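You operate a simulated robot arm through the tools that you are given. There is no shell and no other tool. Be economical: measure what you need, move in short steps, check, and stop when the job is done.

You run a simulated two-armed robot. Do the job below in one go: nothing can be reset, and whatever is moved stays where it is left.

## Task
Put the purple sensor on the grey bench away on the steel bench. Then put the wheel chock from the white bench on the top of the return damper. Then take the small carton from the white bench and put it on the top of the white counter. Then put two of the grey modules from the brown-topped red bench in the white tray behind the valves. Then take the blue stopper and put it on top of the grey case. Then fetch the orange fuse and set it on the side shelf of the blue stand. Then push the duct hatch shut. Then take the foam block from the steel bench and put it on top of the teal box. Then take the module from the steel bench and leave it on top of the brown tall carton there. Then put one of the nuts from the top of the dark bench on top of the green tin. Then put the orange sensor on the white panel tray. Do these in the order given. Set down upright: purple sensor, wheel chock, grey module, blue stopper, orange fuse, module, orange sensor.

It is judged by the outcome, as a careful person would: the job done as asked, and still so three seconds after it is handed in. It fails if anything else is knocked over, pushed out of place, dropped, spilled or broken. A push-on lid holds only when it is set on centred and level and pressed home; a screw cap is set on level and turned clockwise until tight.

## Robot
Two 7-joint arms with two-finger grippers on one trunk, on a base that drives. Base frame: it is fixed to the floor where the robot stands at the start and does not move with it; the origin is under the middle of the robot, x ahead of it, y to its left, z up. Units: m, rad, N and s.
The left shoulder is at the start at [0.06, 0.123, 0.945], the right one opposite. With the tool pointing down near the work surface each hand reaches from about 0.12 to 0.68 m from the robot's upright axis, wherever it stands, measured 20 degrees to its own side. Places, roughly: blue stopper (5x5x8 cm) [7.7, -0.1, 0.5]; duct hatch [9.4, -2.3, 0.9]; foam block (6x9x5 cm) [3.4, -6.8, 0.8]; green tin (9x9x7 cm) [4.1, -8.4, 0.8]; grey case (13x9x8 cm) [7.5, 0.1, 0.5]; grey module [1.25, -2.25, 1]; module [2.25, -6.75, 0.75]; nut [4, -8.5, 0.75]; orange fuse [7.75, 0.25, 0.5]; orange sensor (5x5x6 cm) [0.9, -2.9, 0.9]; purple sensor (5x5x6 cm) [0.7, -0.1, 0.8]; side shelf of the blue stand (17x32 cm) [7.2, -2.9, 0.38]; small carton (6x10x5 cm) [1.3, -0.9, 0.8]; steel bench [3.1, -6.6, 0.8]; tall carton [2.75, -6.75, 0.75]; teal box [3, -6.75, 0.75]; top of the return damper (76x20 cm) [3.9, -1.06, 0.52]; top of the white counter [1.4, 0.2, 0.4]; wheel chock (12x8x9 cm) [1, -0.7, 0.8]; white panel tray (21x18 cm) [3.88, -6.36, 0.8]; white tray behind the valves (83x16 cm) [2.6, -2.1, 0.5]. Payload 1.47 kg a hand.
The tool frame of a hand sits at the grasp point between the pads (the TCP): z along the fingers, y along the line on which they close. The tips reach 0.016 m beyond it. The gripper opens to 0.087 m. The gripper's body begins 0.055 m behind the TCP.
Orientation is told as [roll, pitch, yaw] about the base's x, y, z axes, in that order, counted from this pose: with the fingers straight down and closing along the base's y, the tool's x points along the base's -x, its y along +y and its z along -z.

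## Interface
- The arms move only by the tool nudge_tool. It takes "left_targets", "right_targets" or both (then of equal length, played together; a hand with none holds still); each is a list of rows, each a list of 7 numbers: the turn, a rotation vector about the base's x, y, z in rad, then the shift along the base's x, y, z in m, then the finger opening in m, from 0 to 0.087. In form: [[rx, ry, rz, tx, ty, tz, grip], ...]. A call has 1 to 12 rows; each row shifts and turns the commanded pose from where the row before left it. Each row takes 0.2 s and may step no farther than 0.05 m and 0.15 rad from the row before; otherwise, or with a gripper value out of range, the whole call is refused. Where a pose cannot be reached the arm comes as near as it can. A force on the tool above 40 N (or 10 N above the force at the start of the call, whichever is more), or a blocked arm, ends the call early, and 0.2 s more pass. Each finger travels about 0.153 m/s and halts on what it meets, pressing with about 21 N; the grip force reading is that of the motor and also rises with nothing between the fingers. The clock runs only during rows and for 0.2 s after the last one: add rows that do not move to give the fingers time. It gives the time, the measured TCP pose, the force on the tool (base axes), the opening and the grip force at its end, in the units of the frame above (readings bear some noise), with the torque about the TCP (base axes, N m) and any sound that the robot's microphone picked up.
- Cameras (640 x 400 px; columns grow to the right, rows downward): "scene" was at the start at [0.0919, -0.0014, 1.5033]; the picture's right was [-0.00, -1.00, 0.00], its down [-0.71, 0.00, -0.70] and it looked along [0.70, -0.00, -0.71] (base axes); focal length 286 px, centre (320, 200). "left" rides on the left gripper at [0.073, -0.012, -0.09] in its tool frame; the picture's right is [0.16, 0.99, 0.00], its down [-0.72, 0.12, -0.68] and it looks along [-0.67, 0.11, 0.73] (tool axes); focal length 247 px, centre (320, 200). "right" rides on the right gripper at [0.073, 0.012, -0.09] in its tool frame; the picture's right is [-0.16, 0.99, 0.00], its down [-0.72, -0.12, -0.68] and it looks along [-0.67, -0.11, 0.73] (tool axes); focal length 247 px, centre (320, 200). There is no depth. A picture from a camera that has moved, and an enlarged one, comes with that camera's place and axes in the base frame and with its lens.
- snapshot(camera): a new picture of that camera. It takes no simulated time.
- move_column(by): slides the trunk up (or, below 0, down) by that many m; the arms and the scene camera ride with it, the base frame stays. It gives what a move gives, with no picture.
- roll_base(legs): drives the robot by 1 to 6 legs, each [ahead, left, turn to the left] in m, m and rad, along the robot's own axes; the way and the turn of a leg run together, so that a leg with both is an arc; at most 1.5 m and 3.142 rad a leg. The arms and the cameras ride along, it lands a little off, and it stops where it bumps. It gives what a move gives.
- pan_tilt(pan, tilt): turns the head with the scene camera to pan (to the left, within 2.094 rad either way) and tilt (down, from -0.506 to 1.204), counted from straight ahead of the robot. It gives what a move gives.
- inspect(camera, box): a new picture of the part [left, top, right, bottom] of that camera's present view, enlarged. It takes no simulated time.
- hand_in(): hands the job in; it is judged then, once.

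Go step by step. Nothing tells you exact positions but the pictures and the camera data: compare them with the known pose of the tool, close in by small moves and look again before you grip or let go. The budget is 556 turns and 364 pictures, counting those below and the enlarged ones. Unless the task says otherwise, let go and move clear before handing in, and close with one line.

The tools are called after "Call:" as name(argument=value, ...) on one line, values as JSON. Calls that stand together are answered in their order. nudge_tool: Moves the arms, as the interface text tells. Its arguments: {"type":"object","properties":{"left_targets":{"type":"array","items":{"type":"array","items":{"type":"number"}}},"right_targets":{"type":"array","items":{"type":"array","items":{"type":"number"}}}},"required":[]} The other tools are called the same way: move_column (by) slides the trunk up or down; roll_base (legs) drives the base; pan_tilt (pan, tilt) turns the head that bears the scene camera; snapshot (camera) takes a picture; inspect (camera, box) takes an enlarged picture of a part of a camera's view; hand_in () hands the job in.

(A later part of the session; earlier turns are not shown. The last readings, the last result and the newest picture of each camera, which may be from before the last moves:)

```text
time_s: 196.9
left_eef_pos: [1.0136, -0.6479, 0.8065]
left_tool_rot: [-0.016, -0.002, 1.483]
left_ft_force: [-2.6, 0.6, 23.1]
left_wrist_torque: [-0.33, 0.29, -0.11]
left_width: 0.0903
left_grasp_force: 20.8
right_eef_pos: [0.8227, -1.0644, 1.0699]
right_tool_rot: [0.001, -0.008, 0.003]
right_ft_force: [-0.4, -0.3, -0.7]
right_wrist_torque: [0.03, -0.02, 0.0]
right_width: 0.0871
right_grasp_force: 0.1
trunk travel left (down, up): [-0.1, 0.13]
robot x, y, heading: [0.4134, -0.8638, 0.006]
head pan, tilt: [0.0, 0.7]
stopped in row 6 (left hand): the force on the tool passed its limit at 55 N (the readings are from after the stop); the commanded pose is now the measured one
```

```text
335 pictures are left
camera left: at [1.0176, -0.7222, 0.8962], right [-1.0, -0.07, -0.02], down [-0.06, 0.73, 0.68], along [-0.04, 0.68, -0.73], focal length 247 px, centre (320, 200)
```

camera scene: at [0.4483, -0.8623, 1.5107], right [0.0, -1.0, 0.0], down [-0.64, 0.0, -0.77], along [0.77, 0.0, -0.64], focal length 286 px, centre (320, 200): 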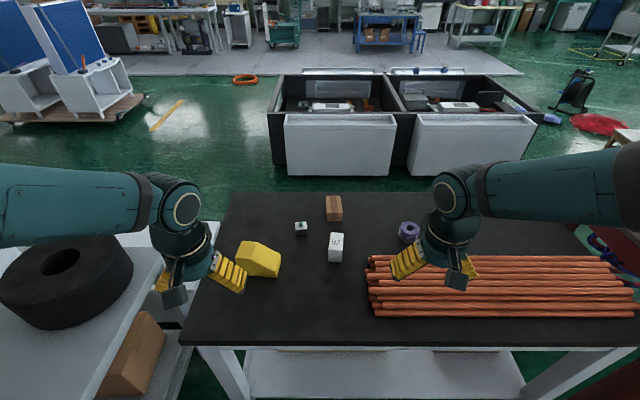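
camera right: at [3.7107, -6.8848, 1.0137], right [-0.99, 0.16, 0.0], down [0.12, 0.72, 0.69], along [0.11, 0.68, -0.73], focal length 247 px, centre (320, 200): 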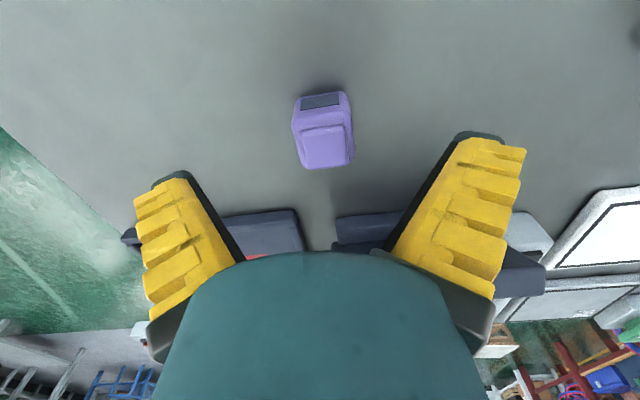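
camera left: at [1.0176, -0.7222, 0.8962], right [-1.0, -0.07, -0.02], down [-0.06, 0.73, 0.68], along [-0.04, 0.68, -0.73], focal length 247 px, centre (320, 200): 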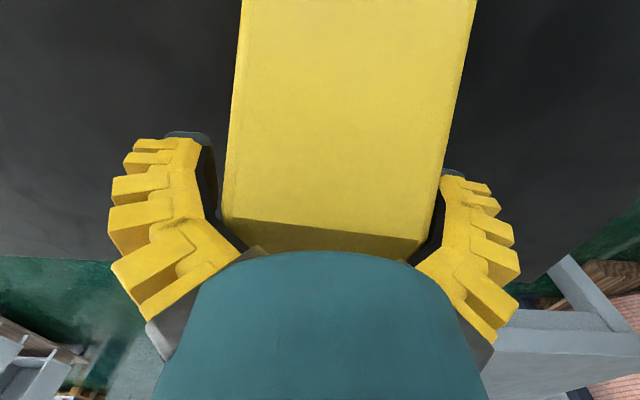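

The fingers wedged against the chock's -x side, since the hand is 2–3 mm off. I raise a little, shift -3 mm in x, align the yaw and try again gently.

Call:
nudge_tool(left_targets=[[0.016, 0, 0, 0, 0, 0.02, 0.087], [0, 0.002, 0.015, -0.003, 0, 0.015, 0.087], [0, 0, 0, 0, 0, 0, 0.087], [0, 0, 0, 0, 0, 0, 0.087]])

Call:
snapshot(camera="left")

```text
time_s: 197.9
left_eef_pos: [1.0093, -0.6469, 0.839]
left_tool_rot: [-0.008, -0.017, 1.498]
left_ft_force: [-0.2, 0.1, 0.3]
left_wrist_torque: [0.02, 0.01, 0.01]
left_width: 0.0871
left_grasp_force: 0.0
right_eef_pos: [0.8252, -1.0639, 1.0687]
right_tool_rot: [-0.001, -0.008, 0.004]
right_ft_force: [-0.2, -0.4, -0.7]
right_wrist_torque: [0.02, 0.03, 0.02]
right_width: 0.0872
right_grasp_force: 0.1
trunk travel left (down, up): [-0.1, 0.13]
robot x, y, heading: [0.4156, -0.8593, 0.007]
head pan, tilt: [0.0, 0.7]
```

```text
334 pictures are left
camera left: at [1.016, -0.7237, 0.9267], right [-1.0, -0.09, -0.01], down [-0.07, 0.72, 0.69], along [-0.05, 0.69, -0.72], focal length 247 px, centre (320, 200)
```

left: 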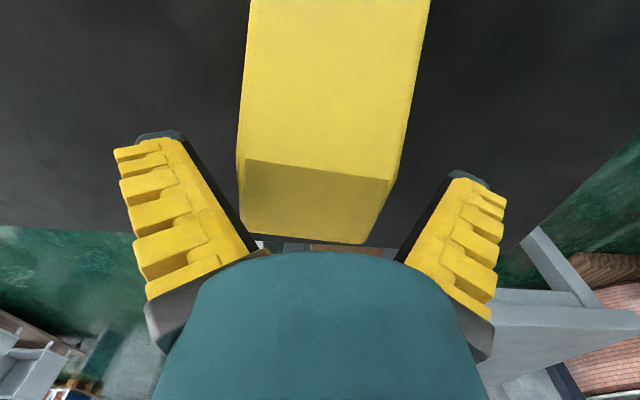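

Fixing the small tilt and lowering again, only to TCP z 0.813, which gives 4 cm of overlap. Then I close.

Call:
nudge_tool(left_targets=[[-0.017, 0.008, 0, 0.001, 0, 0, 0.087], [0, 0, 0, 0, 0, -0.013, 0.087], [0, 0, 0, 0, 0, -0.013, 0.087], [0, 0, 0, 0, 0, 0, 0.087], [0, 0, 0, 0, 0, 0, 0.06], [0, 0, 0, 0, 0, 0, 0.06], [0, 0, 0, 0, 0, 0, 0.06]])

Call:
snapshot(camera="left")

Call:
snapshot(camera="scene")

```text
time_s: 199.5
left_eef_pos: [1.011, -0.6471, 0.8118]
left_tool_rot: [0.0, 0.0, 1.498]
left_ft_force: [2.5, -0.2, 4.6]
left_wrist_torque: [0.06, 0.03, -0.06]
left_width: 0.0873
left_grasp_force: 20.7
right_eef_pos: [0.8247, -1.0646, 1.0685]
right_tool_rot: [0.0, -0.009, 0.003]
right_ft_force: [-0.5, 0.4, 0.1]
right_wrist_torque: [0.02, 0.0, -0.01]
right_width: 0.0869
right_grasp_force: 0.1
trunk travel left (down, up): [-0.1, 0.13]
robot x, y, heading: [0.4109, -0.8593, -0.001]
head pan, tilt: [0.0, 0.7]
```

```text
333 pictures are left
camera left: at [1.0178, -0.7221, 0.902], right [-1.0, -0.09, 0.0], down [-0.06, 0.73, 0.68], along [-0.06, 0.68, -0.73], focal length 247 px, centre (320, 200)
```

left: 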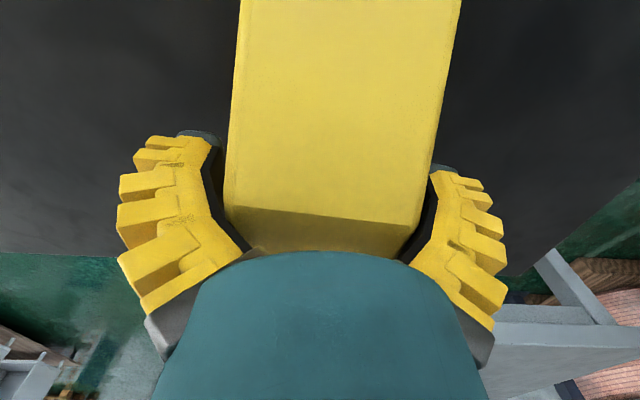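

```text
332 pictures are left
camera scene: at [0.5076, -0.8622, 1.5107], right [0.0, -1.0, 0.0], down [-0.64, 0.0, -0.77], along [0.77, 0.0, -0.64], focal length 286 px, centre (320, 200)
```

scene: 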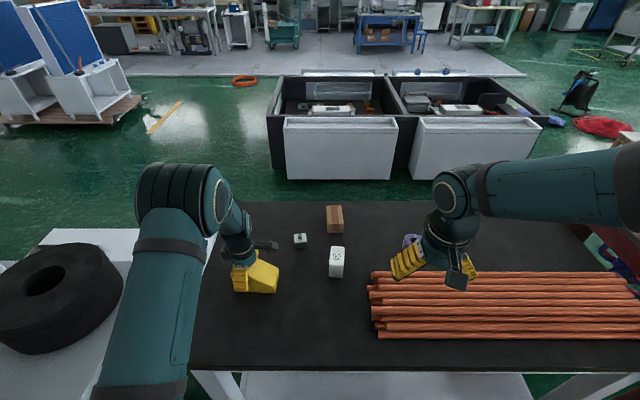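

The flexible fingers wrap the chock and the grip force reads 21 N. I test with a small lift.

Call:
nudge_tool(left_targets=[[0, 0, 0, 0, 0, 0, 0.05], [0, 0, 0, 0, 0, 0.02, 0.05], [0, 0, 0, 0, 0, 0.03, 0.05], [0, 0, 0, 0, 0, 0.03, 0.05], [0, 0, 0, 0, 0, 0.0, 0.05]])

Call:
snapshot(camera="left")

Call:
snapshot(camera="scene")

```text
time_s: 200.7
left_eef_pos: [1.011, -0.6469, 0.8917]
left_tool_rot: [0.001, -0.001, 1.498]
left_ft_force: [0.2, 0.1, -3.1]
left_wrist_torque: [0.04, 0.0, 0.0]
left_width: 0.0711
left_grasp_force: 21.3
right_eef_pos: [0.8258, -1.0643, 1.0679]
right_tool_rot: [0.001, -0.009, 0.002]
right_ft_force: [-0.2, -1.0, 0.0]
right_wrist_torque: [-0.01, 0.01, -0.02]
right_width: 0.0868
right_grasp_force: 0.0
trunk travel left (down, up): [-0.1, 0.13]
robot x, y, heading: [0.4144, -0.8601, -0.001]
head pan, tilt: [0.0, 0.7]
```

```text
331 pictures are left
camera left: at [1.0178, -0.7215, 0.9821], right [-1.0, -0.09, 0.0], down [-0.06, 0.73, 0.68], along [-0.06, 0.68, -0.73], focal length 247 px, centre (320, 200)
```

left: 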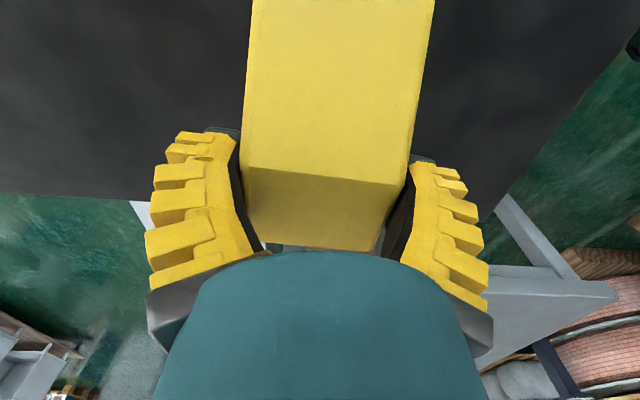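

```text
330 pictures are left
camera scene: at [0.5083, -0.8619, 1.5106], right [0.0, -1.0, 0.0], down [-0.64, 0.0, -0.76], along [0.76, 0.0, -0.64], focal length 286 px, centre (320, 200)
```

scene: 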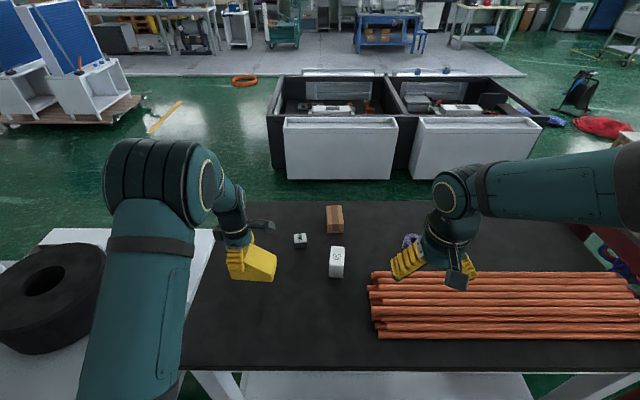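

The chock came up, though it slid so that only its top 1.6 cm is gripped (its sides taper). I wait briefly to see whether it creeps.

Call:
nudge_tool(left_targets=[[0, 0, 0, 0, 0, 0, 0.05], [0, 0, 0, 0, 0, 0, 0.05], [0, 0, 0, 0, 0, 0, 0.05], [0, 0, 0, 0, 0, 0, 0.05], [0, 0, 0, 0, 0, 0, 0.05], [0, 0, 0, 0, 0, 0, 0.05]])

Call:
snapshot(camera="left")

```text
time_s: 202.1
left_eef_pos: [1.0113, -0.6469, 0.8924]
left_tool_rot: [0.001, -0.001, 1.497]
left_ft_force: [-0.1, -0.1, -2.9]
left_wrist_torque: [0.06, -0.01, 0.03]
left_width: 0.0711
left_grasp_force: 20.7
right_eef_pos: [0.8262, -1.0646, 1.0685]
right_tool_rot: [-0.001, -0.009, 0.004]
right_ft_force: [-0.2, 0.4, 0.8]
right_wrist_torque: [0.01, 0.03, 0.02]
right_width: 0.0871
right_grasp_force: 0.1
trunk travel left (down, up): [-0.1, 0.13]
robot x, y, heading: [0.4108, -0.8633, 0.0]
head pan, tilt: [0.0, 0.7]
```

```text
329 pictures are left
camera left: at [1.0176, -0.7216, 0.982], right [-1.0, -0.09, 0.0], down [-0.06, 0.73, 0.68], along [-0.06, 0.68, -0.73], focal length 247 px, centre (320, 200)
```

left: 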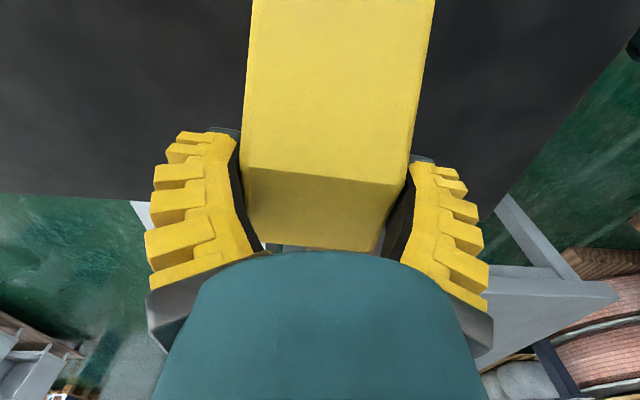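

The hold is stable. I lift and tuck the chock, then look to the left for a way around to the east side.

Call:
nudge_tool(left_targets=[[0, 0, 0, 0, 0, 0.03, 0.05], [0, 0, 0, 0, 0, 0.04, 0.05], [0, 0, 0, 0, 0, 0.04, 0.05], [0, 0, 0, -0.03, 0, 0.03, 0.05], [0, 0, 0, -0.04, 0, 0.02, 0.05], [0, 0, 0, -0.04, 0, 0.0, 0.05], [0, 0, 0, -0.04, 0, 0.0, 0.05], [0, 0, 0, -0.04, 0, 0.0, 0.05], [0, 0, 0, -0.03, 0, 0.0, 0.05]])

Call:
roll_base(legs=[[-0.6, 0, 0]])

Call:
pan_tilt(pan=0.9, tilt=0.35)

Call:
snapshot(camera="scene")

Call:
pan_tilt(pan=1.8, tilt=0.35)

Call:
snapshot(camera="scene")

```text
time_s: 204.1
left_eef_pos: [0.7912, -0.647, 1.0527]
left_tool_rot: [0.0, 0.001, 1.497]
left_ft_force: [0.2, 0.5, -2.8]
left_wrist_torque: [0.03, -0.04, -0.01]
left_width: 0.0714
left_grasp_force: 20.3
right_eef_pos: [0.825, -1.064, 1.0694]
right_tool_rot: [-0.001, -0.009, 0.003]
right_ft_force: [-0.6, 0.4, 0.3]
right_wrist_torque: [0.02, 0.02, -0.02]
right_width: 0.087
right_grasp_force: 0.1
trunk travel left (down, up): [-0.1, 0.13]
robot x, y, heading: [0.4127, -0.8629, 0.006]
head pan, tilt: [0.0, 0.7]
```

```text
time_s: 207.5
left_eef_pos: [0.1928, -0.6515, 1.0526]
left_tool_rot: [0.0, 0.001, 1.495]
left_ft_force: [0.2, -0.4, -3.2]
left_wrist_torque: [0.07, -0.05, 0.01]
left_width: 0.0713
left_grasp_force: 21.1
right_eef_pos: [0.2243, -1.0663, 1.0685]
right_tool_rot: [-0.001, -0.009, 0.003]
right_ft_force: [-0.3, 0.1, 1.1]
right_wrist_torque: [0.0, 0.01, -0.02]
right_width: 0.0868
right_grasp_force: 0.1
trunk travel left (down, up): [-0.1, 0.13]
robot x, y, heading: [-0.1869, -0.8625, 0.002]
head pan, tilt: [0.0, 0.7]
```

```text
time_s: 208.7
left_eef_pos: [0.1924, -0.6509, 1.0518]
left_tool_rot: [-0.002, 0.001, 1.495]
left_ft_force: [0.2, -0.2, -2.5]
left_wrist_torque: [0.06, -0.02, 0.02]
left_width: 0.071
left_grasp_force: 20.7
right_eef_pos: [0.2245, -1.0653, 1.0683]
right_tool_rot: [0.0, -0.009, 0.001]
right_ft_force: [0.0, -0.1, 0.2]
right_wrist_torque: [0.02, -0.01, 0.0]
right_width: 0.087
right_grasp_force: 0.0
trunk travel left (down, up): [-0.1, 0.13]
robot x, y, heading: [-0.1898, -0.859, 0.009]
head pan, tilt: [0.901, 0.351]
```

```text
328 pictures are left
camera scene: at [-0.1185, -0.7907, 1.542], right [0.78, -0.62, 0.0], down [-0.21, -0.27, -0.94], along [0.58, 0.74, -0.34], focal length 286 px, centre (320, 200)
```

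scene: 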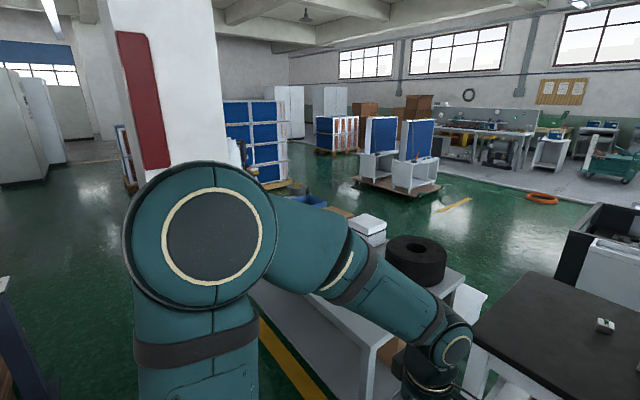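

```text
time_s: 209.9
left_eef_pos: [0.1929, -0.6508, 1.0539]
left_tool_rot: [0.0, 0.0, 1.496]
left_ft_force: [-0.2, 0.8, -3.2]
left_wrist_torque: [0.02, -0.01, -0.01]
left_width: 0.0712
left_grasp_force: 20.9
right_eef_pos: [0.2258, -1.0659, 1.0696]
right_tool_rot: [0.0, -0.009, 0.0]
right_ft_force: [-0.6, -0.2, -0.2]
right_wrist_torque: [0.03, 0.01, -0.01]
right_width: 0.0869
right_grasp_force: 0.0
trunk travel left (down, up): [-0.1, 0.13]
robot x, y, heading: [-0.1864, -0.8631, 0.003]
head pan, tilt: [1.799, 0.351]
```

```text
327 pictures are left
camera scene: at [-0.1974, -0.7731, 1.5421], right [0.97, 0.23, 0.0], down [0.08, -0.33, -0.94], along [-0.21, 0.91, -0.34], focal length 286 px, centre (320, 200)
```

scene: 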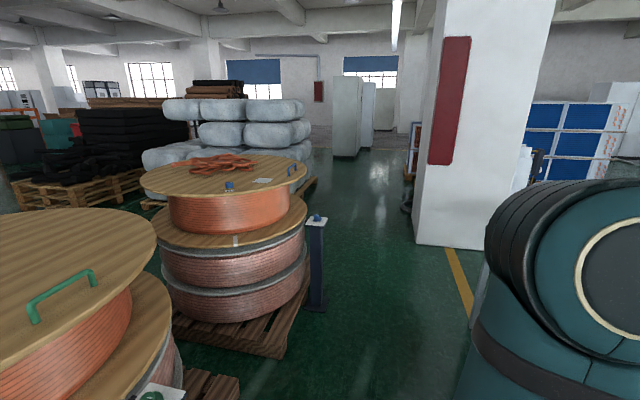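

There is a way north: between the column (south face y≈2.2) and the grey bench's north end (y≈0.95). I turn left and go part way to look.

Call:
roll_base(legs=[[0, 0, 1.568], [1.2, 0, 0]])

Call:
pan_tilt(pan=-0.7, tilt=0.5)

Call:
snapshot(camera="scene")

```text
time_s: 219.8
left_eef_pos: [-0.4222, 0.716, 1.0523]
left_tool_rot: [-0.001, 0.0, 3.08]
left_ft_force: [0.7, 0.5, -2.9]
left_wrist_torque: [-0.01, 0.04, 0.01]
left_width: 0.0713
left_grasp_force: 20.6
right_eef_pos: [-0.0069, 0.754, 1.0685]
right_tool_rot: [0.0, -0.005, 1.586]
right_ft_force: [-0.4, 0.6, -0.2]
right_wrist_torque: [0.02, 0.0, 0.0]
right_width: 0.0869
right_grasp_force: 0.0
trunk travel left (down, up): [-0.1, 0.13]
robot x, y, heading: [-0.2058, 0.3364, 1.585]
head pan, tilt: [1.799, 0.351]
```

```text
time_s: 222.1
left_eef_pos: [-0.4232, 0.7162, 1.0521]
left_tool_rot: [0.0, -0.002, 3.082]
left_ft_force: [0.2, 0.4, -3.5]
left_wrist_torque: [0.0, 0.05, -0.01]
left_width: 0.0711
left_grasp_force: 20.2
right_eef_pos: [-0.0069, 0.7536, 1.0687]
right_tool_rot: [0.001, -0.009, 1.586]
right_ft_force: [0.0, -0.1, 0.4]
right_wrist_torque: [0.03, 0.0, 0.01]
right_width: 0.0868
right_grasp_force: 0.1
trunk travel left (down, up): [-0.1, 0.13]
robot x, y, heading: [-0.2065, 0.3404, 1.586]
head pan, tilt: [-0.7, 0.499]
```

```text
326 pictures are left
camera scene: at [-0.1469, 0.4186, 1.5284], right [0.78, -0.63, 0.0], down [-0.3, -0.37, -0.88], along [0.55, 0.68, -0.48], focal length 286 px, centre (320, 200)
```

scene: 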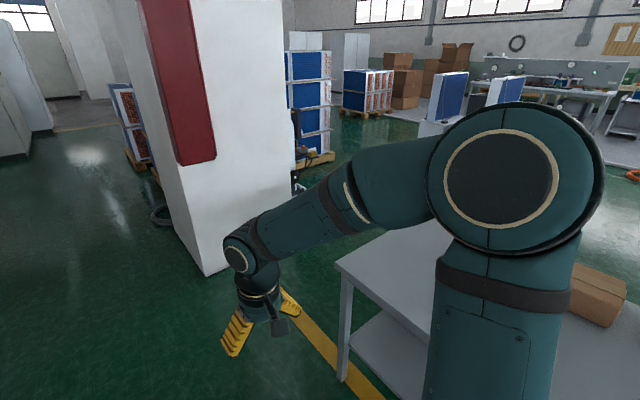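

The gap of about 1.15 m is there. I drive up to y≈1.5 and turn to face east.

Call:
roll_base(legs=[[1.2, 0, -0.015], [0, 0, -1.571]])

Call:
pan_tilt(pan=0.0, tilt=0.5)

Call:
snapshot(camera="scene")

```text
time_s: 232.0
left_eef_pos: [0.1769, 1.7431, 1.0533]
left_tool_rot: [0.0, 0.0, 1.481]
left_ft_force: [0.3, 0.3, -2.4]
left_wrist_torque: [0.1, -0.03, 0.01]
left_width: 0.071
left_grasp_force: 20.9
right_eef_pos: [0.2014, 1.3263, 1.0688]
right_tool_rot: [0.001, -0.008, -0.014]
right_ft_force: [-0.8, 0.3, -0.5]
right_wrist_torque: [0.01, -0.01, 0.0]
right_width: 0.087
right_grasp_force: 0.0
trunk travel left (down, up): [-0.1, 0.13]
robot x, y, heading: [-0.2077, 1.5357, -0.017]
head pan, tilt: [-0.7, 0.499]
```

```text
time_s: 233.0
left_eef_pos: [0.1759, 1.7437, 1.0527]
left_tool_rot: [0.0, -0.001, 1.48]
left_ft_force: [0.0, -0.1, -2.7]
left_wrist_torque: [0.03, 0.0, 0.01]
left_width: 0.0714
left_grasp_force: 21.5
right_eef_pos: [0.2017, 1.3268, 1.0686]
right_tool_rot: [-0.001, -0.009, -0.014]
right_ft_force: [-0.3, 0.4, -0.9]
right_wrist_torque: [-0.04, -0.02, 0.04]
right_width: 0.0869
right_grasp_force: 0.2
trunk travel left (down, up): [-0.1, 0.13]
robot x, y, heading: [-0.2069, 1.5378, -0.016]
head pan, tilt: [0.0, 0.499]
```

```text
325 pictures are left
camera scene: at [-0.1056, 1.5334, 1.5284], right [-0.01, -1.0, 0.0], down [-0.48, 0.01, -0.88], along [0.88, -0.01, -0.48], focal length 286 px, centre (320, 200)
```

scene: 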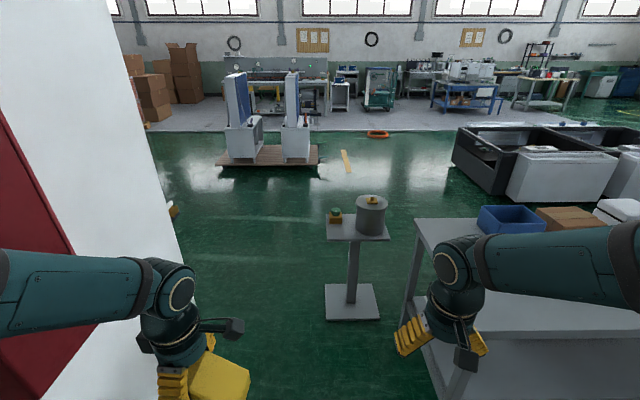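

A pedestal stand (x 1.12–1.41, y 1.14–1.48) narrows the passage next to the column. I creep forward to see what is behind the column before committing.

Call:
roll_base(legs=[[0.5, 0.09, 0.016]])

Call:
pan_tilt(pan=0.25, tilt=0.7)

Call:
snapshot(camera="scene")

```text
time_s: 236.0
left_eef_pos: [0.6741, 1.8399, 1.0525]
left_tool_rot: [0.001, 0.0, 1.506]
left_ft_force: [-0.1, -0.7, -3.5]
left_wrist_torque: [0.06, 0.02, 0.01]
left_width: 0.0711
left_grasp_force: 21.2
right_eef_pos: [0.7098, 1.4239, 1.0692]
right_tool_rot: [0.0, -0.007, 0.012]
right_ft_force: [0.0, -0.3, 0.3]
right_wrist_torque: [-0.01, 0.01, 0.01]
right_width: 0.0868
right_grasp_force: 0.2
trunk travel left (down, up): [-0.1, 0.13]
robot x, y, heading: [0.2948, 1.623, 0.012]
head pan, tilt: [0.0, 0.499]
```

```text
time_s: 236.8
left_eef_pos: [0.6743, 1.841, 1.0523]
left_tool_rot: [0.002, 0.001, 1.505]
left_ft_force: [-0.2, 0.6, -2.4]
left_wrist_torque: [0.05, 0.0, -0.01]
left_width: 0.0709
left_grasp_force: 21.2
right_eef_pos: [0.7099, 1.4257, 1.0682]
right_tool_rot: [-0.001, -0.009, 0.009]
right_ft_force: [0.3, -0.5, 0.8]
right_wrist_torque: [-0.01, -0.02, 0.03]
right_width: 0.0868
right_grasp_force: 0.0
trunk travel left (down, up): [-0.1, 0.13]
robot x, y, heading: [0.2957, 1.6249, 0.007]
head pan, tilt: [0.25, 0.7]
```

```text
324 pictures are left
camera scene: at [0.3886, 1.6455, 1.5107], right [0.26, -0.97, 0.0], down [-0.62, -0.17, -0.77], along [0.74, 0.2, -0.64], focal length 286 px, centre (320, 200)
```

scene: 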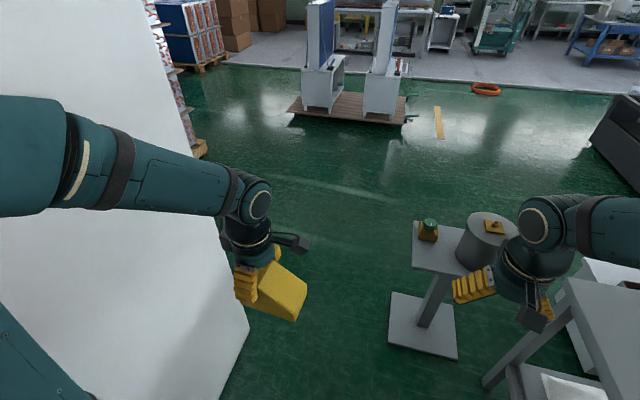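

Beyond the column it is open. I turn 0.6 rad right (which tucks the left elbow away from the column), shift to y=1.86 and edge past the pedestal, checking the pose midway.

Call:
roll_base(legs=[[0, 0, -0.607], [-0.05, 0.25, 0], [0.247, 0.169, 0]])

Call:
pan_tilt(pan=-0.1, tilt=1.1)

Call:
snapshot(camera="scene")

```text
time_s: 241.1
left_eef_pos: [0.8238, 1.8084, 1.0524]
left_tool_rot: [0.001, 0.001, 0.905]
left_ft_force: [0.3, -0.6, -3.8]
left_wrist_torque: [0.08, -0.03, 0.01]
left_width: 0.0712
left_grasp_force: 20.7
right_eef_pos: [0.6191, 1.4438, 1.0687]
right_tool_rot: [0.0, -0.008, -0.588]
right_ft_force: [1.7, -0.5, 0.4]
right_wrist_torque: [0.0, 0.01, 0.0]
right_width: 0.0872
right_grasp_force: 0.2
trunk travel left (down, up): [-0.1, 0.13]
robot x, y, heading: [0.3897, 1.8416, -0.594]
head pan, tilt: [0.25, 0.7]
stopped in leg 2: the robot was blocked; the commanded pose is now the measured one
```

```text
time_s: 242.0
left_eef_pos: [0.8232, 1.8076, 1.0524]
left_tool_rot: [0.001, 0.0, 0.905]
left_ft_force: [-0.5, -0.5, -2.8]
left_wrist_torque: [0.05, -0.03, 0.0]
left_width: 0.0711
left_grasp_force: 21.2
right_eef_pos: [0.6188, 1.4432, 1.0698]
right_tool_rot: [0.002, -0.009, -0.587]
right_ft_force: [0.0, -0.8, 0.2]
right_wrist_torque: [0.02, -0.01, 0.03]
right_width: 0.0871
right_grasp_force: 0.1
trunk travel left (down, up): [-0.1, 0.13]
robot x, y, heading: [0.3895, 1.8425, -0.585]
head pan, tilt: [-0.099, 1.1]
```

```text
323 pictures are left
camera scene: at [0.4471, 1.7954, 1.4807], right [-0.63, -0.77, 0.0], down [-0.69, 0.56, -0.45], along [0.35, -0.29, -0.89], focal length 286 px, centre (320, 200)
```

scene: 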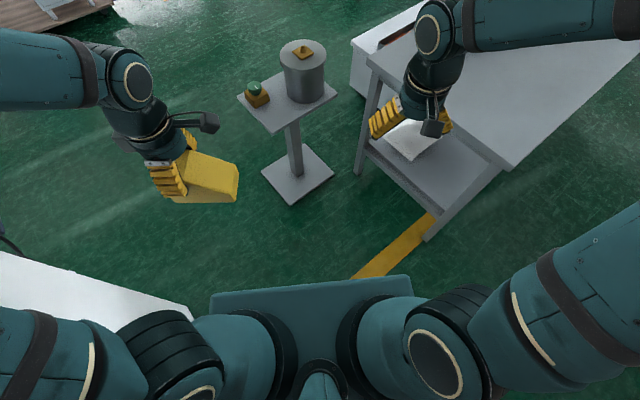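

Blocked: the base's rear corner met the column. The slot beside the can pedestal is too tight to risk, so I back out and take the roomy southern route to the east side.

Call:
roll_base(legs=[[0.07, -0.194, 0], [0, 0, 0.588], [-0.58, 0, 0], [0, -1.4, 0], [0, -1.4, 0], [0, -1.4, 0]])

```text
time_s: 285.3
left_eef_pos: [0.1822, -2.3744, 1.0527]
left_tool_rot: [0.002, 0.0, 1.514]
left_ft_force: [-0.6, 0.6, -3.6]
left_wrist_torque: [0.09, 0.01, -0.01]
left_width: 0.0706
left_grasp_force: 20.9
right_eef_pos: [0.2217, -2.7907, 1.0684]
right_tool_rot: [0.0, -0.009, 0.019]
right_ft_force: [0.6, -0.1, 0.2]
right_wrist_torque: [0.03, -0.02, 0.01]
right_width: 0.0872
right_grasp_force: 0.0
trunk travel left (down, up): [-0.1, 0.13]
robot x, y, heading: [-0.1911, -2.5962, 0.019]
head pan, tilt: [-0.099, 1.1]
```

Call:
roll_base(legs=[[0, -1.2, -0.019], [0, -1.2, 0], [-0.48, 0, 0], [0, -1.2, 0], [0, -1.2, 0]])

```text
time_s: 329.6
left_eef_pos: [-0.3002, -7.1724, 1.053]
left_tool_rot: [0.002, -0.002, 1.497]
left_ft_force: [0.9, 0.2, -3.3]
left_wrist_torque: [0.01, 0.01, 0.0]
left_width: 0.0697
left_grasp_force: 21.1
right_eef_pos: [-0.2676, -7.589, 1.0701]
right_tool_rot: [0.0, -0.009, 0.004]
right_ft_force: [-0.2, -0.8, 0.8]
right_wrist_torque: [-0.02, 0.01, 0.01]
right_width: 0.0872
right_grasp_force: 0.0
trunk travel left (down, up): [-0.1, 0.13]
robot x, y, heading: [-0.6828, -7.3864, 0.001]
head pan, tilt: [-0.099, 1.1]
```

The grip width shrank from 7.11 to 6.97 cm, so the chock may be creeping. I check it.

Call:
snapshot(camera="left")

```text
322 pictures are left
camera left: at [-0.2938, -7.2477, 1.1421], right [-1.0, -0.08, 0.0], down [-0.06, 0.73, 0.68], along [-0.06, 0.68, -0.73], focal length 247 px, centre (320, 200)
```

left: 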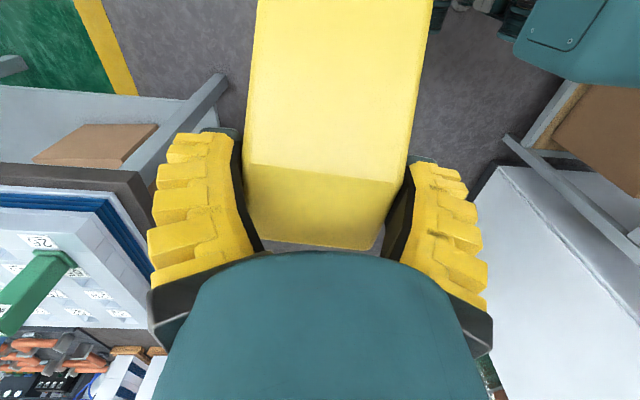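

It has slipped only about 2 mm of 16 mm. I carry on and watch the width.

Call:
roll_base(legs=[[1.4, -0.03, 0], [1.4, 0, 0], [1.4, 0, 0], [1.3, 0, 0]])

Call:
pan_tilt(pan=0.8, tilt=0.35)

Call:
snapshot(camera="scene")

```text
time_s: 355.9
left_eef_pos: [5.1967, -7.0981, 1.0522]
left_tool_rot: [0.001, 0.001, 1.52]
left_ft_force: [-0.9, 0.0, -2.9]
left_wrist_torque: [0.05, 0.0, 0.04]
left_width: 0.0687
left_grasp_force: 21.0
right_eef_pos: [5.2409, -7.5136, 1.0692]
right_tool_rot: [-0.001, -0.011, 0.029]
right_ft_force: [0.6, 1.4, 0.2]
right_wrist_torque: [0.04, -0.02, -0.03]
right_width: 0.0872
right_grasp_force: 0.1
trunk travel left (down, up): [-0.1, 0.13]
robot x, y, heading: [4.826, -7.3209, 0.027]
head pan, tilt: [-0.099, 1.1]
```

```text
time_s: 357.1
left_eef_pos: [5.1962, -7.0979, 1.0518]
left_tool_rot: [0.002, 0.0, 1.523]
left_ft_force: [0.2, 0.1, -2.9]
left_wrist_torque: [0.02, -0.01, 0.04]
left_width: 0.0689
left_grasp_force: 21.3
right_eef_pos: [5.2404, -7.5141, 1.07]
right_tool_rot: [0.0, -0.007, 0.031]
right_ft_force: [0.6, 0.6, 0.5]
right_wrist_torque: [0.03, 0.0, 0.01]
right_width: 0.0867
right_grasp_force: 0.0
trunk travel left (down, up): [-0.1, 0.13]
robot x, y, heading: [4.8238, -7.3222, 0.027]
head pan, tilt: [0.799, 0.351]
```

```text
321 pictures are left
camera scene: at [4.8967, -7.2545, 1.542], right [0.74, -0.68, 0.0], down [-0.23, -0.25, -0.94], along [0.64, 0.69, -0.34], focal length 286 px, centre (320, 200)
```

scene: 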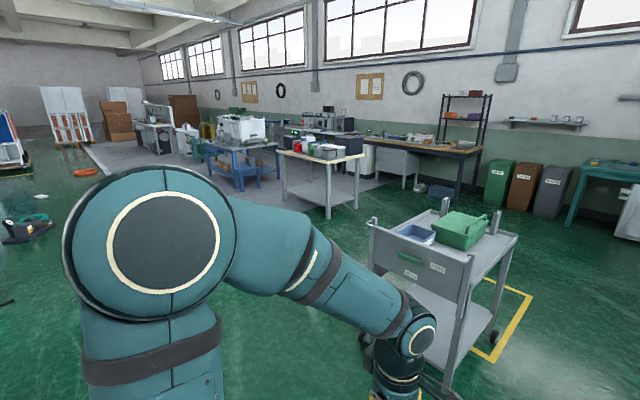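

The cart is at x≥6.15 and the way north at x≈5.2 looks open. I advance, turn north and look.

Call:
roll_base(legs=[[0.38, 0, 0], [0, 0, 1.545]])

Call:
pan_tilt(pan=0.2, tilt=0.4)

Call:
snapshot(camera="scene")

```text
time_s: 363.2
left_eef_pos: [4.9878, -6.9306, 1.0517]
left_tool_rot: [0.001, 0.0, 3.064]
left_ft_force: [-0.1, 0.4, -3.0]
left_wrist_torque: [0.02, 0.02, 0.01]
left_width: 0.0684
left_grasp_force: 20.7
right_eef_pos: [5.4032, -6.8998, 1.0693]
right_tool_rot: [0.0, -0.009, 1.571]
right_ft_force: [0.4, 0.6, 0.5]
right_wrist_torque: [-0.02, 0.01, 0.01]
right_width: 0.0873
right_grasp_force: 0.1
trunk travel left (down, up): [-0.1, 0.13]
robot x, y, heading: [5.1996, -7.3116, 1.567]
head pan, tilt: [0.799, 0.351]
```

```text
time_s: 364.2
left_eef_pos: [4.9876, -6.9321, 1.0515]
left_tool_rot: [0.002, 0.0, 3.063]
left_ft_force: [-0.1, -0.6, -3.3]
left_wrist_torque: [0.04, 0.0, 0.02]
left_width: 0.068
left_grasp_force: 20.6
right_eef_pos: [5.4044, -6.9007, 1.0688]
right_tool_rot: [0.0, -0.009, 1.569]
right_ft_force: [0.3, -0.5, 0.7]
right_wrist_torque: [-0.01, 0.02, -0.02]
right_width: 0.0869
right_grasp_force: 0.0
trunk travel left (down, up): [-0.1, 0.13]
robot x, y, heading: [5.2013, -7.3093, 1.573]
head pan, tilt: [0.201, 0.4]
```

```text
320 pictures are left
camera scene: at [5.1824, -7.2116, 1.5375], right [0.98, 0.2, 0.0], down [0.08, -0.38, -0.92], along [-0.18, 0.9, -0.39], focal length 286 px, centre (320, 200)
```

scene: 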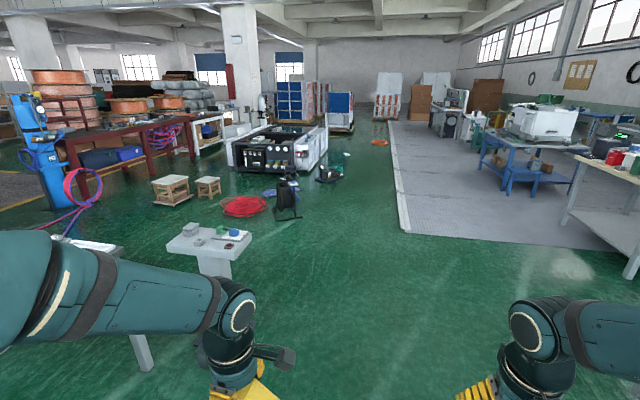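

The creep is accelerating (6.80 cm now), so carrying on risks dropping it. I sidestep back to the steel bench's east end to set it down and re-grip it deeper.

Call:
roll_base(legs=[[0, 1.1, 0]])

Call:
pan_tilt(pan=0.1, tilt=0.8)

Call:
snapshot(camera="scene")

Call:
snapshot(camera="left")

```text
time_s: 374.2
left_eef_pos: [3.8859, -6.9301, 1.0521]
left_tool_rot: [0.003, 0.0, 3.065]
left_ft_force: [0.2, -0.1, -2.7]
left_wrist_torque: [0.03, 0.02, 0.01]
left_width: 0.0678
left_grasp_force: 21.3
right_eef_pos: [4.3009, -6.8986, 1.0697]
right_tool_rot: [0.001, -0.008, 1.57]
right_ft_force: [0.0, 0.1, 0.3]
right_wrist_torque: [0.0, -0.02, 0.03]
right_width: 0.0868
right_grasp_force: 0.0
trunk travel left (down, up): [-0.1, 0.13]
robot x, y, heading: [4.0973, -7.3107, 1.57]
head pan, tilt: [0.201, 0.4]
```

```text
time_s: 375.1
left_eef_pos: [3.8855, -6.9292, 1.0514]
left_tool_rot: [0.002, -0.001, 3.064]
left_ft_force: [0.3, 0.5, -3.2]
left_wrist_torque: [-0.02, 0.06, 0.03]
left_width: 0.0675
left_grasp_force: 21.0
right_eef_pos: [4.3017, -6.8975, 1.0704]
right_tool_rot: [-0.002, -0.008, 1.571]
right_ft_force: [0.0, 0.4, 0.6]
right_wrist_torque: [0.02, 0.01, -0.03]
right_width: 0.0868
right_grasp_force: 0.0
trunk travel left (down, up): [-0.1, 0.13]
robot x, y, heading: [4.1012, -7.3111, 1.568]
head pan, tilt: [0.099, 0.799]
```

```text
319 pictures are left
camera scene: at [4.0904, -7.2209, 1.5025], right [1.0, 0.1, 0.0], down [0.07, -0.71, -0.7], along [-0.07, 0.69, -0.72], focal length 286 px, centre (320, 200)
```

scene: 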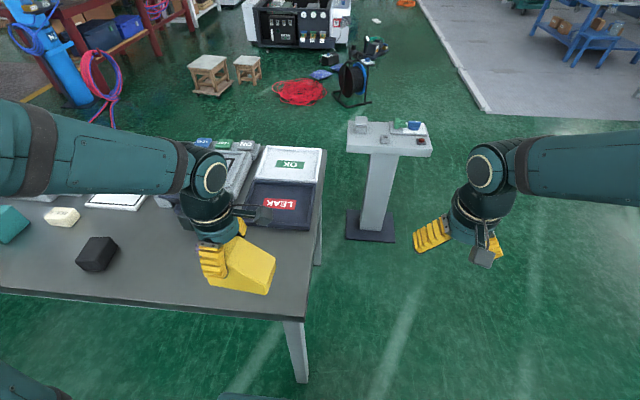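

```text
318 pictures are left
camera left: at [3.9594, -6.9258, 1.1421], right [0.08, -1.0, 0.0], down [-0.73, -0.06, 0.68], along [-0.68, -0.06, -0.73], focal length 247 px, centre (320, 200)
```

left: 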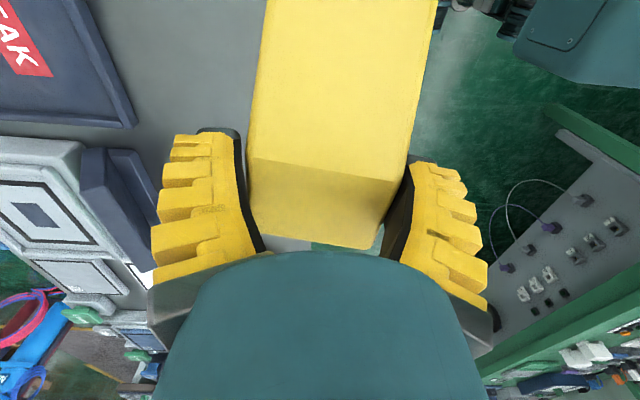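

I set it down at (3.90, -6.80), just right of the purple sensor.

Call:
nudge_tool(left_targets=[[0, 0, 0, 0.015, 0.03, 0, 0.05], [0, 0, 0, 0, 0.035, 0, 0.05], [0, 0, 0, 0, 0.035, -0.01, 0.05], [0, 0, 0, 0, 0.03, -0.02, 0.05], [0, 0, 0, 0, 0, -0.04, 0.05], [0, 0, 0, 0, 0, -0.04, 0.05], [0, 0, 0, 0, 0, -0.03, 0.05], [0, 0, 0, 0, 0, -0.01, 0.05], [0, 0, 0, 0, 0, 0, 0.05]])

Call:
snapshot(camera="scene")

```text
time_s: 377.1
left_eef_pos: [3.9004, -6.7997, 0.9018]
left_tool_rot: [0.002, -0.001, 3.066]
left_ft_force: [0.3, 0.0, -0.1]
left_wrist_torque: [0.03, -0.02, 0.0]
left_width: 0.0555
left_grasp_force: 3.5
right_eef_pos: [4.3018, -6.8983, 1.0695]
right_tool_rot: [0.002, -0.009, 1.572]
right_ft_force: [0.3, 1.2, 0.2]
right_wrist_torque: [0.01, -0.03, -0.01]
right_width: 0.087
right_grasp_force: 0.1
trunk travel left (down, up): [-0.1, 0.13]
robot x, y, heading: [4.0993, -7.3142, 1.569]
head pan, tilt: [0.099, 0.799]
```

```text
317 pictures are left
camera scene: at [4.0905, -7.2211, 1.5025], right [1.0, 0.1, 0.0], down [0.07, -0.71, -0.7], along [-0.07, 0.69, -0.72], focal length 286 px, centre (320, 200)
```

scene: 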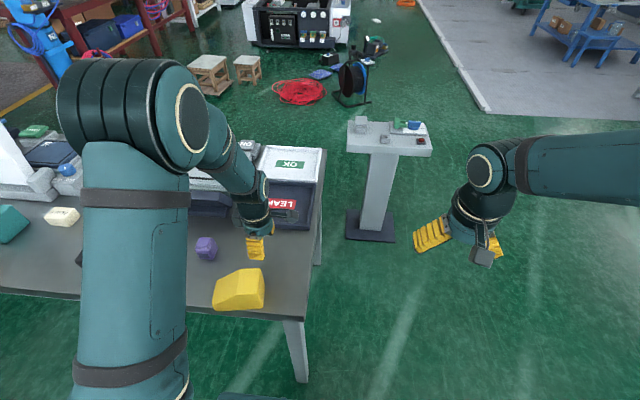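

The chock slipped out during the shift and landed upright on the bench edge; the sensor is untouched. I move the hand up and look closely.

Call:
nudge_tool(left_targets=[[0, 0, 0, 0, 0, 0.045, 0.087], [0, 0, 0, 0, 0, 0.045, 0.087], [0, 0, 0, 0, -0.03, 0.04, 0.087], [0, 0, 0, 0, -0.03, 0, 0.087]])

Call:
inspect(camera="scene", box=[160, 210, 320, 310])

Call:
snapshot(camera="left")

```text
time_s: 378.1
left_eef_pos: [3.8992, -6.8589, 1.0335]
left_tool_rot: [0.001, 0.001, 3.065]
left_ft_force: [0.2, 0.8, 0.3]
left_wrist_torque: [-0.01, -0.01, -0.01]
left_width: 0.0871
left_grasp_force: 0.0
right_eef_pos: [4.3029, -6.8983, 1.0701]
right_tool_rot: [0.001, -0.009, 1.571]
right_ft_force: [0.0, -0.3, 0.1]
right_wrist_torque: [0.02, -0.03, 0.0]
right_width: 0.0866
right_grasp_force: 0.1
trunk travel left (down, up): [-0.1, 0.13]
robot x, y, heading: [4.0999, -7.3094, 1.571]
head pan, tilt: [0.099, 0.799]
```

```text
4.00 times, centred on (240, 260) of scene
camera zoom: at [4.0904, -7.221, 1.5024], right [1.0, 0.1, 0.0], down [0.07, -0.71, -0.7], along [-0.07, 0.69, -0.72], focal length 1143 px, centre (640, -40)
```

zoom: 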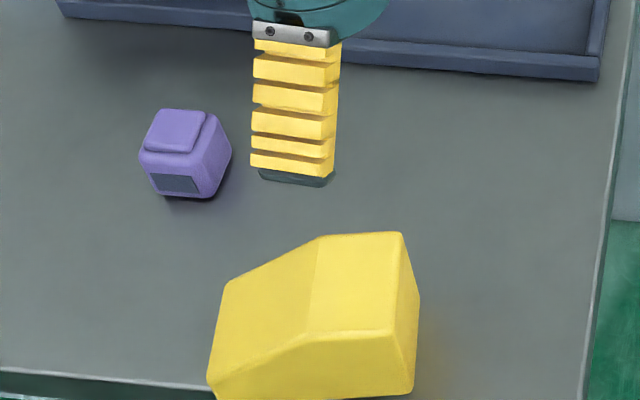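

```text
315 pictures are left
camera left: at [3.9732, -6.855, 1.1228], right [0.08, -1.0, 0.0], down [-0.73, -0.06, 0.68], along [-0.68, -0.06, -0.73], focal length 247 px, centre (320, 200)
```

left: 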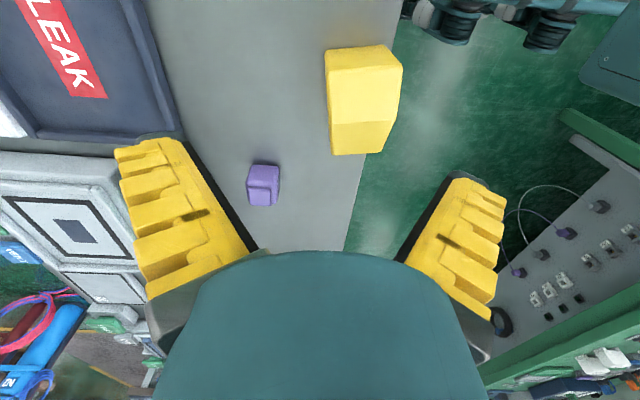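

The chock sits upright near (3.86, -6.91), right at the bench's front edge. I zoom in on its sides to understand its taper before re-gripping.

Call:
inspect(camera="left", box=[300, 30, 420, 170])

Call:
inspect(camera="scene", box=[200, 250, 280, 320])

```text
2.86 times, centred on (360, 100) of left
camera zoom: at [3.9732, -6.855, 1.1228], right [0.08, -1.0, 0.0], down [-0.73, -0.06, 0.68], along [-0.68, -0.06, -0.73], focal length 706 px, centre (206, 486)
```

zoom: 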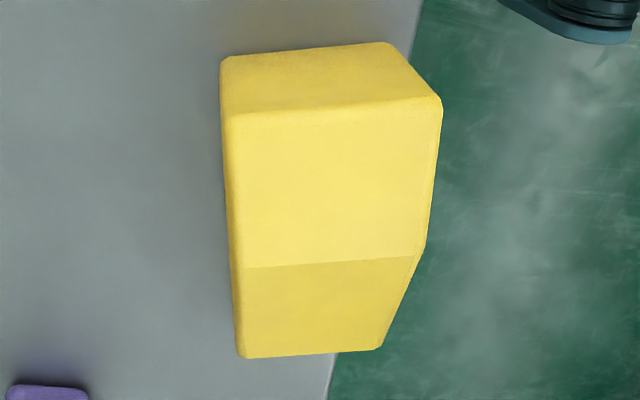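

```text
5.71 times, centred on (240, 285) of scene
camera zoom: at [4.0904, -7.221, 1.5024], right [1.0, 0.1, 0.0], down [0.07, -0.71, -0.7], along [-0.07, 0.69, -0.72], focal length 1633 px, centre (777, -286)
```

zoom: 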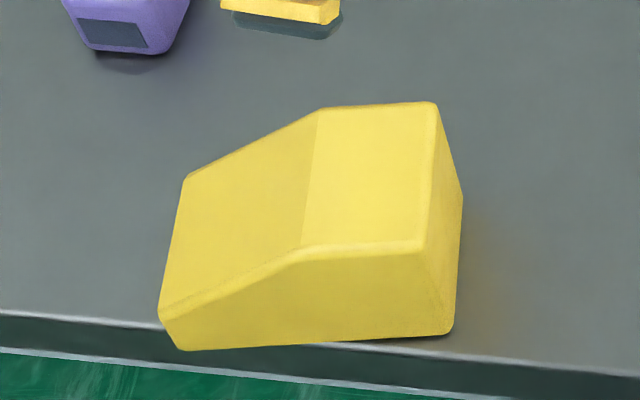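

The sides are vertical and about 7 cm wide. The fingers splay into a V when open this wide, which squeezed the block out. It held for ~175 s, and the remaining trip is about 50 s, so a fresh, centred grip will do. I align above it.

Call:
nudge_tool(left_targets=[[0, 0, 0.125, -0.02, -0.025, -0.03, 0.087], [0, 0, 0.12, -0.019, -0.026, -0.03, 0.087], [0, 0, 0, 0, 0, -0.03, 0.087], [0, 0, 0, 0, 0, 0, 0.087]])

Call:
snapshot(camera="left")

```text
time_s: 379.1
left_eef_pos: [3.8606, -6.9117, 0.9408]
left_tool_rot: [0.001, -0.002, -2.974]
left_ft_force: [0.3, 0.1, -0.4]
left_wrist_torque: [0.06, 0.01, -0.03]
left_width: 0.0872
left_grasp_force: 0.0
right_eef_pos: [4.3024, -6.8992, 1.0686]
right_tool_rot: [0.0, -0.006, 1.571]
right_ft_force: [-0.8, -0.1, 0.3]
right_wrist_torque: [0.0, 0.04, 0.01]
right_width: 0.0871
right_grasp_force: 0.1
trunk travel left (down, up): [-0.1, 0.13]
robot x, y, heading: [4.0945, -7.3135, 1.569]
head pan, tilt: [0.099, 0.799]
```

```text
312 pictures are left
camera left: at [3.9312, -6.8894, 1.0321], right [0.32, -0.95, 0.0], down [-0.69, -0.24, 0.68], along [-0.64, -0.22, -0.73], focal length 247 px, centre (320, 200)
```

left: 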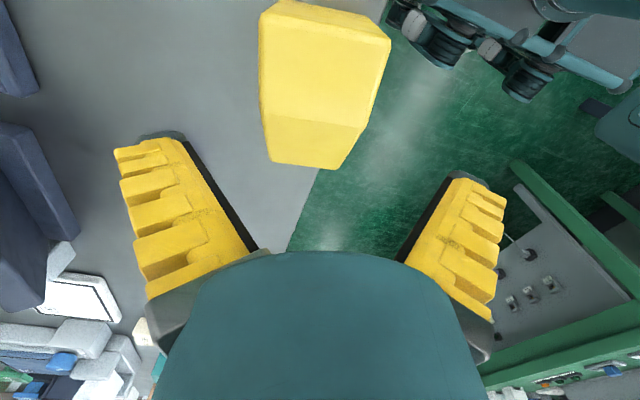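

Aligned within 2 mm. I lower to just below the chock's top and close.

Call:
nudge_tool(left_targets=[[0, 0, 0, -0.003, 0, -0.04, 0.087], [0, 0, 0, 0, 0, -0.025, 0.087], [0, 0, 0, 0, 0, -0.015, 0.087], [0, 0, 0, 0, 0, 0, 0.087], [0, 0, 0, 0, 0, 0, 0.06], [0, 0, 0, 0, 0, 0, 0.04], [0, 0, 0, 0, 0, 0, 0.04]])

Call:
snapshot(camera="left")

Call:
inspect(camera="scene", box=[160, 210, 300, 320])

```text
time_s: 380.7
left_eef_pos: [3.8585, -6.9106, 0.8626]
left_tool_rot: [0.002, -0.001, -2.973]
left_ft_force: [0.7, 1.1, 0.0]
left_wrist_torque: [0.0, 0.03, 0.0]
left_width: 0.079
left_grasp_force: 21.0
right_eef_pos: [4.3038, -6.8977, 1.0687]
right_tool_rot: [-0.001, -0.007, 1.571]
right_ft_force: [-0.1, -0.6, 0.1]
right_wrist_torque: [0.01, -0.04, 0.01]
right_width: 0.0868
right_grasp_force: 0.0
trunk travel left (down, up): [-0.1, 0.13]
robot x, y, heading: [4.1012, -7.3111, 1.57]
head pan, tilt: [0.099, 0.799]
```

```text
311 pictures are left
camera left: at [3.9289, -6.8892, 0.9522], right [0.32, -0.95, 0.0], down [-0.69, -0.23, 0.68], along [-0.64, -0.22, -0.73], focal length 247 px, centre (320, 200)
```

left: 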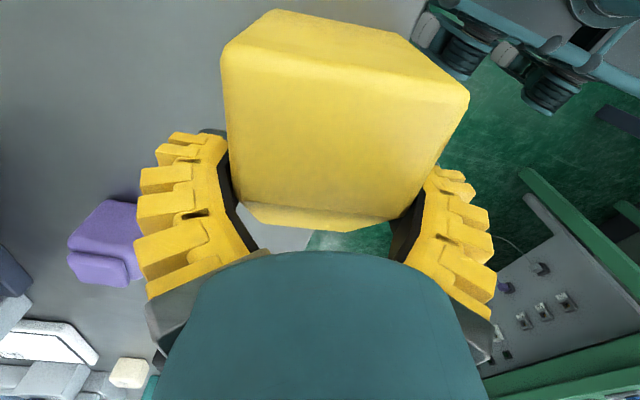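

```text
3.64 times, centred on (230, 265) of scene
camera zoom: at [4.0906, -7.221, 1.5024], right [1.0, 0.1, 0.0], down [0.07, -0.71, -0.7], along [-0.07, 0.69, -0.72], focal length 1039 px, centre (647, -36)
```

zoom: 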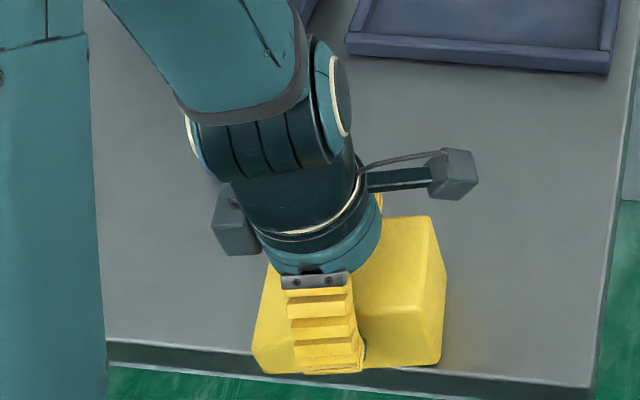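

Gripped at 7.9 cm. I lift slowly and watch how it settles, keeping it low over the bench.

Call:
nudge_tool(left_targets=[[0, 0, 0, 0, 0, 0.008, 0.03], [0, 0, 0, 0, 0, 0.008, 0.03], [0, 0, 0, 0, 0, 0.008, 0.03], [0, 0, 0, 0, 0, 0.008, 0.03], [0, 0, 0, 0, 0, 0, 0.03], [0, 0, 0, 0, 0, 0, 0.03], [0, 0, 0, 0, 0, 0, 0.03], [0, 0, 0, 0, 0, 0, 0.03], [0, 0, 0, 0, 0, 0, 0.03], [0, 0, 0, 0, 0, 0, 0.03]])

Call:
snapshot(camera="left")

Call:
inspect(camera="scene", box=[160, 210, 300, 320])

```text
time_s: 382.9
left_eef_pos: [3.8596, -6.911, 0.8935]
left_tool_rot: [0.0, 0.002, -2.975]
left_ft_force: [0.2, 1.2, -2.5]
left_wrist_torque: [0.0, 0.02, -0.01]
left_width: 0.0716
left_grasp_force: 20.8
right_eef_pos: [4.3026, -6.8985, 1.0691]
right_tool_rot: [0.0, -0.008, 1.57]
right_ft_force: [0.1, 0.2, -0.2]
right_wrist_torque: [-0.02, 0.0, 0.02]
right_width: 0.0868
right_grasp_force: 0.0
trunk travel left (down, up): [-0.1, 0.13]
robot x, y, heading: [4.0977, -7.3085, 1.57]
head pan, tilt: [0.099, 0.799]
```

```text
309 pictures are left
camera left: at [3.9289, -6.8889, 0.984], right [0.32, -0.95, 0.0], down [-0.69, -0.23, 0.68], along [-0.64, -0.22, -0.73], focal length 247 px, centre (320, 200)
```

left: 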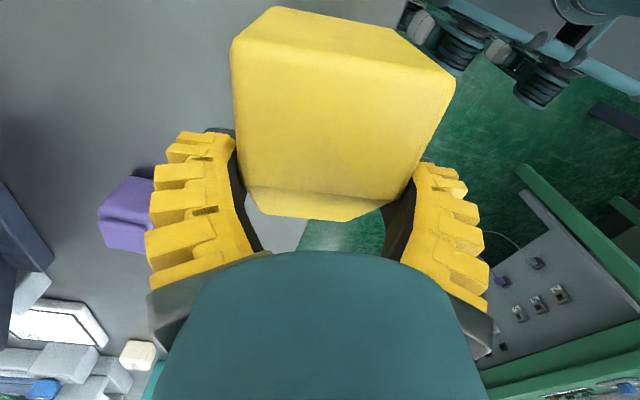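

```text
3.64 times, centred on (230, 265) of scene
camera zoom: at [4.0905, -7.2209, 1.5024], right [1.0, 0.1, 0.0], down [0.07, -0.71, -0.7], along [-0.07, 0.69, -0.72], focal length 1039 px, centre (647, -36)
```

zoom: 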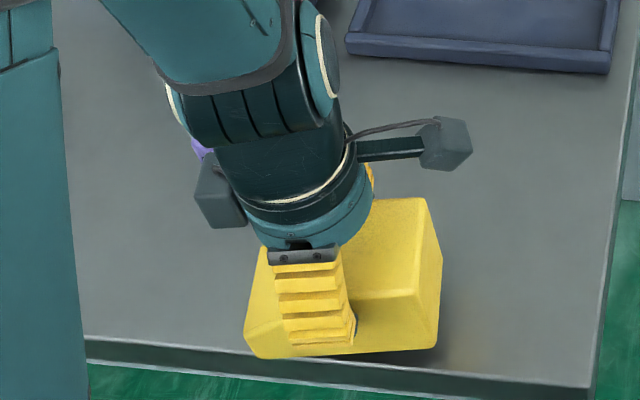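

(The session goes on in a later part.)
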